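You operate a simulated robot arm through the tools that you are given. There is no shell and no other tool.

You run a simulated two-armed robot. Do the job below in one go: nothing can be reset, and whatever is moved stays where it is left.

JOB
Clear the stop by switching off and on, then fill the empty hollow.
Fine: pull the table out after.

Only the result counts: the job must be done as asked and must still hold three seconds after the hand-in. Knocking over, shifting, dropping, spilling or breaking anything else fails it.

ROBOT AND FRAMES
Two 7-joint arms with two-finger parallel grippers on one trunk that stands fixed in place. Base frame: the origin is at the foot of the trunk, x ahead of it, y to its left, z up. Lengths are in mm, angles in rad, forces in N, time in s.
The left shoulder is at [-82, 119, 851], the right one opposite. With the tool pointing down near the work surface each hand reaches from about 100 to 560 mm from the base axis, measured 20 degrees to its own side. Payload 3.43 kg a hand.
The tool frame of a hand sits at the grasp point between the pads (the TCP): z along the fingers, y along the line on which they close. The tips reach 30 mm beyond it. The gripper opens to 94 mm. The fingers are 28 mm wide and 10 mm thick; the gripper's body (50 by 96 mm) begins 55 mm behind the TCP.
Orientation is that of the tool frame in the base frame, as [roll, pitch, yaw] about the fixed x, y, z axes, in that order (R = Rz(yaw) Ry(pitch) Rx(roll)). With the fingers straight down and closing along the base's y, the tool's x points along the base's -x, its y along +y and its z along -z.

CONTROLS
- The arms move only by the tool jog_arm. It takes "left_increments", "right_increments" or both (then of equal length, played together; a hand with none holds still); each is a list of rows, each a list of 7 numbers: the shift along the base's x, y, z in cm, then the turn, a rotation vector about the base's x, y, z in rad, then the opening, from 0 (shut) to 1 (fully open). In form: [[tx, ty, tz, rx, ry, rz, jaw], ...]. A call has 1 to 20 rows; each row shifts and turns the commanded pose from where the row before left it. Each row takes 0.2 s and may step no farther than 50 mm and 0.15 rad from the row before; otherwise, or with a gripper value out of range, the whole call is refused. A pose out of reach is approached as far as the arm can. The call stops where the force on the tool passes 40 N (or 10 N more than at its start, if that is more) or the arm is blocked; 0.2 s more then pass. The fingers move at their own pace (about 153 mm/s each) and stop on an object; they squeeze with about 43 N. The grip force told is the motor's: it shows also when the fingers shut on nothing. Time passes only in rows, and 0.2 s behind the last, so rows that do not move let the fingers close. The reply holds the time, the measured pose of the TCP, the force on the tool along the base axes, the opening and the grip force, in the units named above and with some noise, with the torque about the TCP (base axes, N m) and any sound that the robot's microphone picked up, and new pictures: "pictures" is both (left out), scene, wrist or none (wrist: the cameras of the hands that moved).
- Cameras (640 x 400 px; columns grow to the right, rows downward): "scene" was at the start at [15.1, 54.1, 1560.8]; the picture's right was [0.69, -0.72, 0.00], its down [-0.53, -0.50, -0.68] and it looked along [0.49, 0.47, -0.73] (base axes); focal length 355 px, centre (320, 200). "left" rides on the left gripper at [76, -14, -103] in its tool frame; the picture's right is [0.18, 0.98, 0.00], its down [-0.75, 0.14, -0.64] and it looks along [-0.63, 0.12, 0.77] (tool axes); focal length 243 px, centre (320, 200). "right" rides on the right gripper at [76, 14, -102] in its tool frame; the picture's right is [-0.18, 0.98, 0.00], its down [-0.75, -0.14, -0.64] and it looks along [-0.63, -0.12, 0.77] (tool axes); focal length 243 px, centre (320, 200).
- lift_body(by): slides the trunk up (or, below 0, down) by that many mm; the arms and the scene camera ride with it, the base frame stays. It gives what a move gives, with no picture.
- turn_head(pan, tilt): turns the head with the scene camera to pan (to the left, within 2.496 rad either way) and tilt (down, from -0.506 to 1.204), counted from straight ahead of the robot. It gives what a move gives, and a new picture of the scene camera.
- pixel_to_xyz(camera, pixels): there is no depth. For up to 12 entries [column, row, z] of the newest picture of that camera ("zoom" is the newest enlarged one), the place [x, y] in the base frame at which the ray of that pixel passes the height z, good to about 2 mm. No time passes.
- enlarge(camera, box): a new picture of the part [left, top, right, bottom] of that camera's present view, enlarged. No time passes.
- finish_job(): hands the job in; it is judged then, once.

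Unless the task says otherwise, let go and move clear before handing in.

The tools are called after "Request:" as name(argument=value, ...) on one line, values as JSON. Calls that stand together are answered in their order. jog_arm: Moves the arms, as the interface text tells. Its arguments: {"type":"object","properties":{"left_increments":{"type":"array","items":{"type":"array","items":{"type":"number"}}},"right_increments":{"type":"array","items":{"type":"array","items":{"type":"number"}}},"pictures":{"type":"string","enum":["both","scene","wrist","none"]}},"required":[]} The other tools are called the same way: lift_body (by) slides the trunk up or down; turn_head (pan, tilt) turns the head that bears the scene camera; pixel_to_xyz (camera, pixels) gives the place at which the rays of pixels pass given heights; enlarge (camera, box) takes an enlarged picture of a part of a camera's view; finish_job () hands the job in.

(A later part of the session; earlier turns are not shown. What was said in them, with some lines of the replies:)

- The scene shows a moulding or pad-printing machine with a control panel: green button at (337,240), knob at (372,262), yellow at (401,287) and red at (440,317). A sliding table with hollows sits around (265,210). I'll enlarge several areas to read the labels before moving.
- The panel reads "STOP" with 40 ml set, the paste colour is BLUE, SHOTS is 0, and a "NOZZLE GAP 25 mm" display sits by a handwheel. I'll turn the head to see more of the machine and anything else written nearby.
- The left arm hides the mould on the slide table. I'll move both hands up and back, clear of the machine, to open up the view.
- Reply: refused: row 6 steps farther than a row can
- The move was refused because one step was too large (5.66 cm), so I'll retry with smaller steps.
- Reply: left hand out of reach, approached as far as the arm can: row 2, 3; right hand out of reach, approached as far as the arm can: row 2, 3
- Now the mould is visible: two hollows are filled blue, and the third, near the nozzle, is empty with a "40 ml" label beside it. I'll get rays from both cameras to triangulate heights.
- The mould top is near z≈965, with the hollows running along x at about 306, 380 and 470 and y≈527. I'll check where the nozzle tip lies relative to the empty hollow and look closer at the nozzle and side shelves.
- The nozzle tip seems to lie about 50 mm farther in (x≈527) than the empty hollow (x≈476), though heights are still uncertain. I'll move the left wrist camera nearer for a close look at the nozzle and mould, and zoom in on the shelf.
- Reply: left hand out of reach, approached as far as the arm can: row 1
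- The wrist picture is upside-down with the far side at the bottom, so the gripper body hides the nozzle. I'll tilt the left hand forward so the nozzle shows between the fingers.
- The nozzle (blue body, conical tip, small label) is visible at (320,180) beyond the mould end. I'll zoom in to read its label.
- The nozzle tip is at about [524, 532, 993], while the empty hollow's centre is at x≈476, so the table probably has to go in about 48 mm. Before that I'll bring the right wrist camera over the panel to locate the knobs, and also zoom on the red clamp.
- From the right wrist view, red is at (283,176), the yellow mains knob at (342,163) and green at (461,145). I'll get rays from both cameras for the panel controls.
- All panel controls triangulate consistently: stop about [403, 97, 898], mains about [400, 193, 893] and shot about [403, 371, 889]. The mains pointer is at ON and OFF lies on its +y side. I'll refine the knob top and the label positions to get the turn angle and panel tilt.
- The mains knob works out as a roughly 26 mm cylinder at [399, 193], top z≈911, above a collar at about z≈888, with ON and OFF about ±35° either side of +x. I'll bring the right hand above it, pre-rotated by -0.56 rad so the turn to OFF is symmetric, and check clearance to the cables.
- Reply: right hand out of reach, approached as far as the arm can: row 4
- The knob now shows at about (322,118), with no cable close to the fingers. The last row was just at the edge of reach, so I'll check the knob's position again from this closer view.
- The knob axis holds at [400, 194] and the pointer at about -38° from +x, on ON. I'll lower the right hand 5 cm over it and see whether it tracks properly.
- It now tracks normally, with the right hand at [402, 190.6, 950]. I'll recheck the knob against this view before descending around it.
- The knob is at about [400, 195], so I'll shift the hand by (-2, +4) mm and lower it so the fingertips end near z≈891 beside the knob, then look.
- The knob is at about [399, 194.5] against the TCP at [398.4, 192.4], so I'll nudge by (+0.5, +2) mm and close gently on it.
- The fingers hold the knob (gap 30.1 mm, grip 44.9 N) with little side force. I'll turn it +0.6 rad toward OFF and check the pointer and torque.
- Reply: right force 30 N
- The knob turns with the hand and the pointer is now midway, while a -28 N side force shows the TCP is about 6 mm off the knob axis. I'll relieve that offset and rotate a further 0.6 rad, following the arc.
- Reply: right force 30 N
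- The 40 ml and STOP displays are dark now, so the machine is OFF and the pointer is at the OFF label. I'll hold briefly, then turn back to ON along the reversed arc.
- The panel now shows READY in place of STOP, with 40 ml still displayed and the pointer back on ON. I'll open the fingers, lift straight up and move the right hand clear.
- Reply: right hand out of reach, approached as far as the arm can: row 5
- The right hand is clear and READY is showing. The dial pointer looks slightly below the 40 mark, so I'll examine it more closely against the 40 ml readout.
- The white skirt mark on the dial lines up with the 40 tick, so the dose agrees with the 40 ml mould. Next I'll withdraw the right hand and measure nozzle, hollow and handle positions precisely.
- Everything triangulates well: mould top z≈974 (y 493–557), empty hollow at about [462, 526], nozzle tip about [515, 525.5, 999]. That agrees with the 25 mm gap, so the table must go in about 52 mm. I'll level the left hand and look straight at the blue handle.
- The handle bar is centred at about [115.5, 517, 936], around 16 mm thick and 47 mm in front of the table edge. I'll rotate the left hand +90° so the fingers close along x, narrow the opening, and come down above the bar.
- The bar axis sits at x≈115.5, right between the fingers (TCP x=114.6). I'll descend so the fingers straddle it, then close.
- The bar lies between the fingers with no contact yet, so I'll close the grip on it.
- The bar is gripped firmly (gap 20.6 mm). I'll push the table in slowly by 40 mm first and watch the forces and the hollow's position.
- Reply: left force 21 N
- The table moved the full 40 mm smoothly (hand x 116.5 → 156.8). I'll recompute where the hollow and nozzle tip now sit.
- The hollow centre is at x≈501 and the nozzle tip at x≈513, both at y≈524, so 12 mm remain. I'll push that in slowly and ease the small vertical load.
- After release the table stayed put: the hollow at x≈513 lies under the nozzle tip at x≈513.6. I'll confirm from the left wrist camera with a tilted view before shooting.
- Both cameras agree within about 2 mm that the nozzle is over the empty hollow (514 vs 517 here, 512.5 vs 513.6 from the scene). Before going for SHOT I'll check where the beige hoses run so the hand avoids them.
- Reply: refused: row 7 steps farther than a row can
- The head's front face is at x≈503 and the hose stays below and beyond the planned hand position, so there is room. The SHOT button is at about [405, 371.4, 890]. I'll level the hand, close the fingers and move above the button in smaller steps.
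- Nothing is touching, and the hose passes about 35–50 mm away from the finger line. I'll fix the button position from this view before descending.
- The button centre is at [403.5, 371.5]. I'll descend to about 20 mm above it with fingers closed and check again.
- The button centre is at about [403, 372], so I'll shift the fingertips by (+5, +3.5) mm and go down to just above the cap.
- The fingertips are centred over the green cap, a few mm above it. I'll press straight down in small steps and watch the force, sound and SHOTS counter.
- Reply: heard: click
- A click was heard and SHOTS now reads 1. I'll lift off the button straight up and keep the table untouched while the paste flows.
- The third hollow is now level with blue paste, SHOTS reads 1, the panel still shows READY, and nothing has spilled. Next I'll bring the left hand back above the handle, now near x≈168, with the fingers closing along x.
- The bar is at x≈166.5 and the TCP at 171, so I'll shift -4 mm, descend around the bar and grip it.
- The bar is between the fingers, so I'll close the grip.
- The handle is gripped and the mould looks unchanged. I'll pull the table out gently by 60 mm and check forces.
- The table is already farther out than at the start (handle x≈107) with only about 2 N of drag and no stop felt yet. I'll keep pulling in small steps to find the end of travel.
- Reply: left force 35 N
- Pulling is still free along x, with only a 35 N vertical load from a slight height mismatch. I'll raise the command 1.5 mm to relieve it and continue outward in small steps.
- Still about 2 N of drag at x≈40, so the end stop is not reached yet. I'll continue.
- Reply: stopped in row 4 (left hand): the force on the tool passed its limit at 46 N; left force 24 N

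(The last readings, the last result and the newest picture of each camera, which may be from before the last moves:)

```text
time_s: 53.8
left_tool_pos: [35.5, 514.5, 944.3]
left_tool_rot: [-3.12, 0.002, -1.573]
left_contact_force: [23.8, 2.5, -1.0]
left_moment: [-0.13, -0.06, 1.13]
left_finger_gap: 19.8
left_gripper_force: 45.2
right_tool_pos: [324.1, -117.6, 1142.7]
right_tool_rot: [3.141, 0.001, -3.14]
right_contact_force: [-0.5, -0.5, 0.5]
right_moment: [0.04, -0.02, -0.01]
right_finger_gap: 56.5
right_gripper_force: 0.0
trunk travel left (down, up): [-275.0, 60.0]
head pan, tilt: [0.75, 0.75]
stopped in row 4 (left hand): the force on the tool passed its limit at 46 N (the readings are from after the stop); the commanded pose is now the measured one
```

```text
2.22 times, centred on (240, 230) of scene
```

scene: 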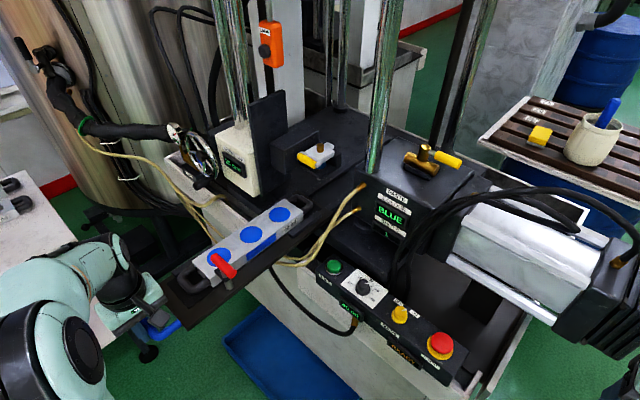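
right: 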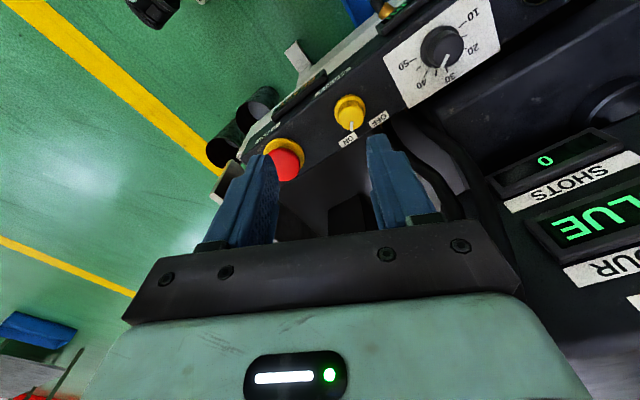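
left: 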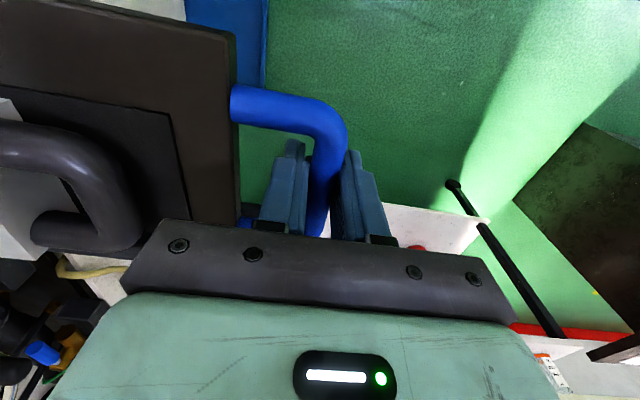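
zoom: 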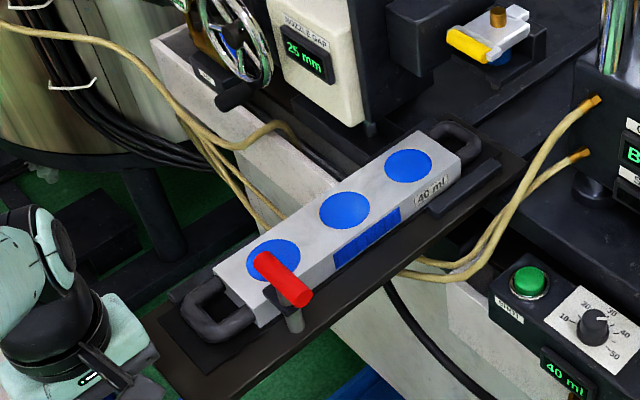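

At x≈35.5 the pull met a firm stop (46 N along x), which looks like the end of the table's travel. I'll check the wrist view to be sure it is the table and not the hand touching something.

Request:
jog_arm(left_increments=[[0, 0, 0, 0, 0, 0, 0], [-0.2, 0, 0, 0, 0, 0, 0]], pictures="both")

Request:
turn_head(pan=1.2, tilt=0.9)

```text
time_s: 54.4
left_tool_pos: [34.5, 514.8, 946.2]
left_tool_rot: [-3.125, 0.006, -1.574]
left_contact_force: [31.7, 5.8, 13.3]
left_moment: [-0.6, -0.08, 1.02]
left_finger_gap: 16.5
left_gripper_force: 44.5
right_tool_pos: [327.0, -119.5, 1140.4]
right_tool_rot: [3.139, -0.003, -3.141]
right_contact_force: [-0.1, -0.4, -0.1]
right_moment: [0.03, 0.0, -0.01]
right_finger_gap: 56.5
right_gripper_force: 0.0
trunk travel left (down, up): [-275.0, 60.0]
head pan, tilt: [0.75, 0.75]
```

scene: 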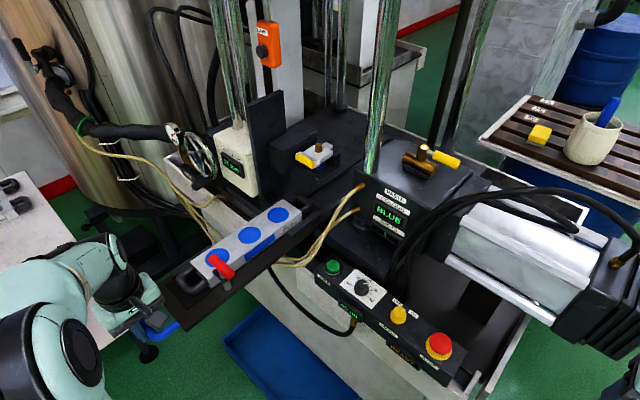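
left: 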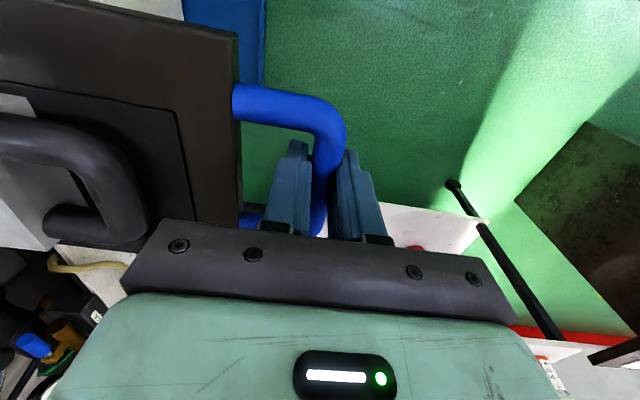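

```text
time_s: 55.3
left_tool_pos: [37.4, 514.4, 946.6]
left_tool_rot: [-3.124, 0.008, -1.573]
left_contact_force: [33.3, 4.7, 37.3]
left_moment: [-0.42, -0.34, 1.1]
left_finger_gap: 16.0
left_gripper_force: 44.7
right_tool_pos: [328.0, -120.9, 1140.5]
right_tool_rot: [3.14, -0.003, -3.141]
right_contact_force: [-0.3, 0.4, 0.3]
right_moment: [0.01, 0.03, 0.02]
right_finger_gap: 56.3
right_gripper_force: 0.2
trunk travel left (down, up): [-275.0, 60.0]
head pan, tilt: [1.201, 0.901]
```

scene: 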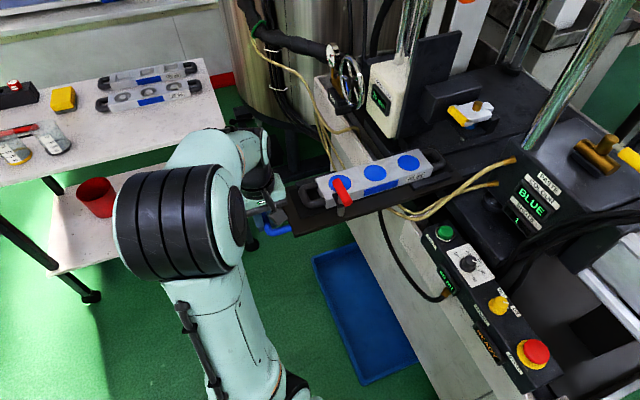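

The grip gap shrank to 16 mm and the x force stays at about 33 N without any more movement, so the table is at its outer end stop and the fingers are starting to ride up the bar. I'll relax the pull, open the fingers and lift straight off.

Request:
jog_arm(left_increments=[[0.2, 0, 0.15, 0, 0, 0, 0], [0, 0, 0, 0, 0, 0, 0.2], [0, 0, 0, 0, 0, 0, 0.4], [0, 0, 0, 0, 0, 0, 0.47]], pictures="both")

Request:
enlarge(camera="left", box=[200, 60, 440, 240])

```text
time_s: 56.3
left_tool_pos: [31.8, 513.3, 944.2]
left_tool_rot: [-3.131, -0.002, -1.575]
left_contact_force: [0.0, -0.5, 0.6]
left_moment: [0.02, 0.01, 0.0]
left_finger_gap: 44.3
left_gripper_force: 0.0
right_tool_pos: [323.8, -118.6, 1141.6]
right_tool_rot: [-3.14, 0.001, 3.141]
right_contact_force: [-0.2, -0.2, -1.0]
right_moment: [0.0, 0.02, 0.0]
right_finger_gap: 56.3
right_gripper_force: 0.1
trunk travel left (down, up): [-275.0, 60.0]
head pan, tilt: [1.201, 0.901]
```

scene: 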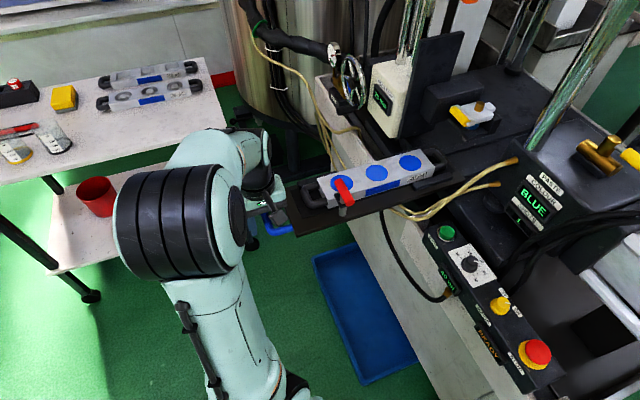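
left: 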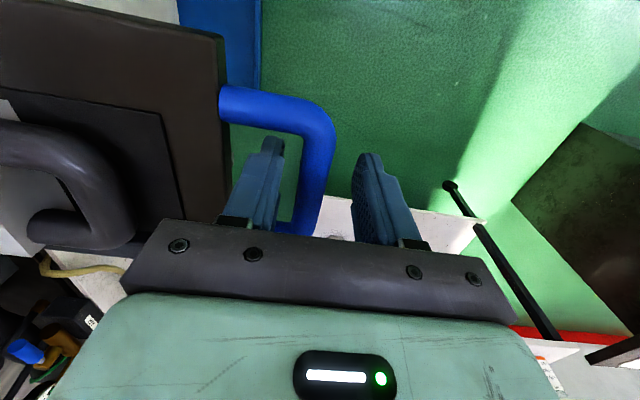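

```text
2.22 times, centred on (320, 150) of left
```

zoom: 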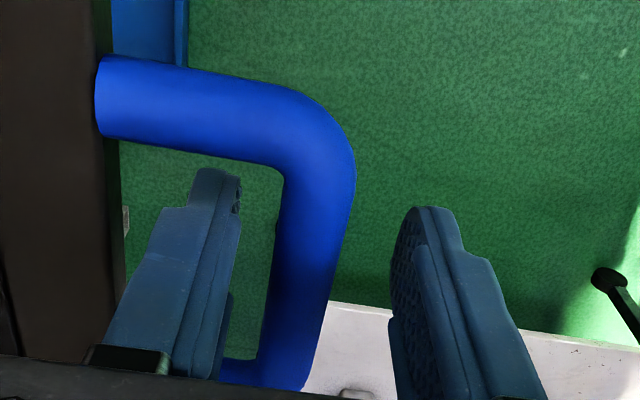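

The fingers are open and clear of the bar. I'll lift straight up and take a final look at everything.

Request:
jog_arm(left_increments=[[0, 0, 2, 0, 0, 0, 0.47], [0, 0, 3, 0, 0, 0, 0.47], [0, 0, 4, 0, 0, 0, 0.47], [0, 0, 4, 0, 0, 0, 0.47], [0, 0, 4, 0, 0, 0, 0.47], [0, 0, 3, 0, 0, 0, 0.47]], pictures="both")

Request:
turn_head(pan=0.75, tilt=0.75)

Request:
enlarge(camera="scene", box=[150, 140, 350, 320])

Request:
enlarge(camera="scene", box=[310, 170, 460, 370])

Request:
enlarge(camera="scene", box=[270, 140, 370, 220])

```text
time_s: 57.7
left_tool_pos: [33.5, 516.3, 1143.6]
left_tool_rot: [-3.13, 0.0, -1.574]
left_contact_force: [0.8, -0.5, 0.1]
left_moment: [-0.01, -0.03, -0.02]
left_finger_gap: 44.2
left_gripper_force: 0.0
right_tool_pos: [324.2, -118.7, 1141.1]
right_tool_rot: [-3.141, 0.0, -3.141]
right_contact_force: [0.1, 0.2, -0.4]
right_moment: [0.0, -0.03, -0.02]
right_finger_gap: 56.6
right_gripper_force: 0.0
trunk travel left (down, up): [-275.0, 60.0]
head pan, tilt: [1.201, 0.901]
```

scene: 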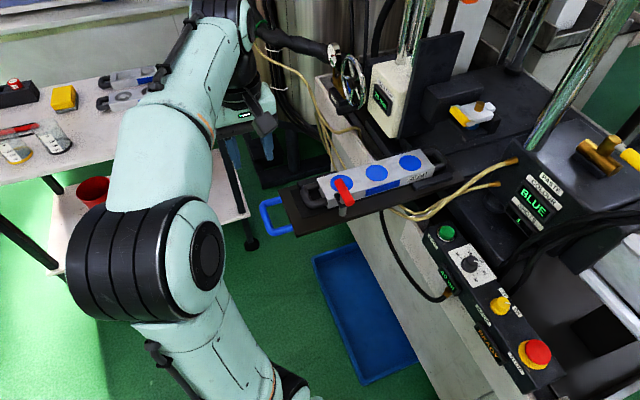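
left: 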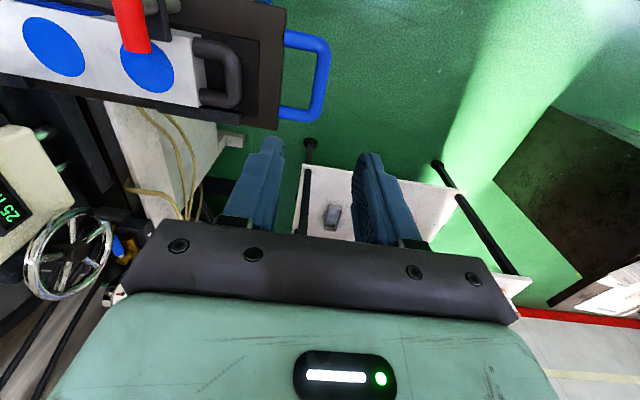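

```text
time_s: 58.6
left_tool_pos: [32.8, 516.3, 1144.3]
left_tool_rot: [-3.131, 0.001, -1.575]
left_contact_force: [-0.1, 0.4, -0.2]
left_moment: [-0.04, -0.03, -0.02]
left_finger_gap: 44.3
left_gripper_force: 0.0
right_tool_pos: [323.8, -119.0, 1142.0]
right_tool_rot: [-3.139, -0.001, -3.141]
right_contact_force: [0.3, -0.4, -0.5]
right_moment: [0.01, 0.01, 0.0]
right_finger_gap: 56.4
right_gripper_force: 0.2
trunk travel left (down, up): [-275.0, 60.0]
head pan, tilt: [0.75, 0.75]
```

scene: 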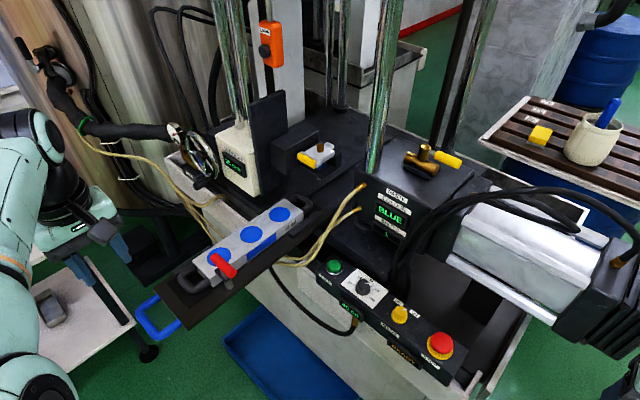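

```text
2.22 times, centred on (250, 230) of scene
```

zoom: 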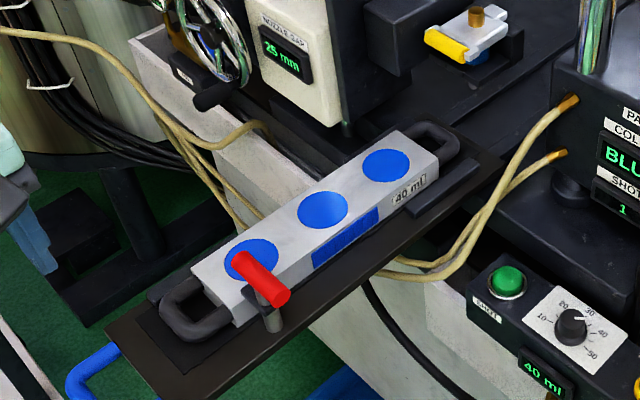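

```text
2.00 times, centred on (385, 270) of scene
```

zoom: 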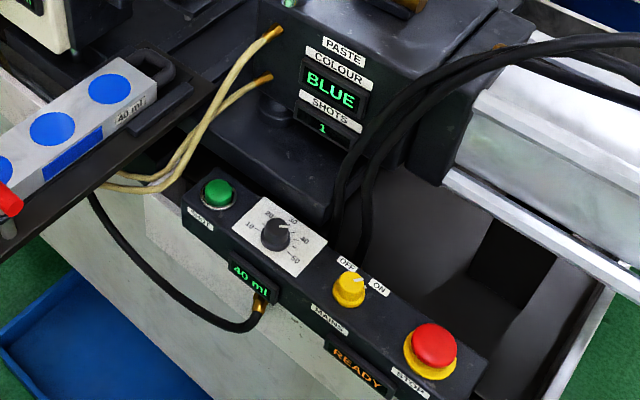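

```text
5.00 times, centred on (320, 180) of scene
```

zoom: 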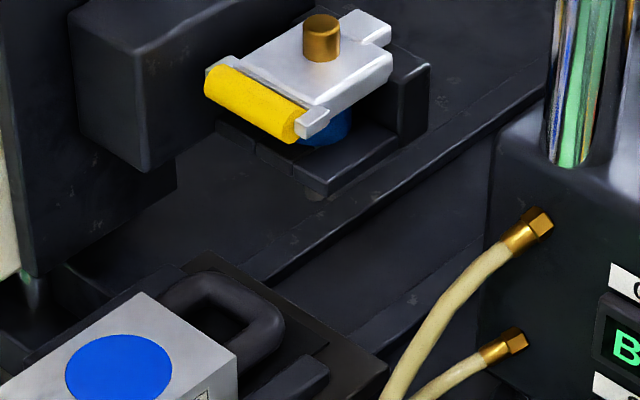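

All three hollows are now blue, SHOTS reads 1, and the panel shows READY at 40 ml. The table is out against its end stop, nothing is spilled or moved, and both hands are clear, so I'm handing in.

Request:
finish_job()

```text
The job is handed in.
```

The job is done and handed in; no verdict came back with the hand-in.

- **Stop cleared:** I turned the mains knob to OFF, where the displays went dark, and back to ON. The panel then changed from STOP to READY.
- **Hollow filled:** I pushed the table in about 52 mm so the empty hollow sat under the nozzle, then pressed SHOT once. SHOTS went from 0 to 1 and the hollow filled level with blue. The dose was already set at 40 ml, matching the mould label.
- **Table pulled out:** I pulled the table by its blue handle until it met a firm stop, about 80 mm farther out than where it started. I then let go and lifted clear.

The final pictures show no spill, and nothing else looks moved.
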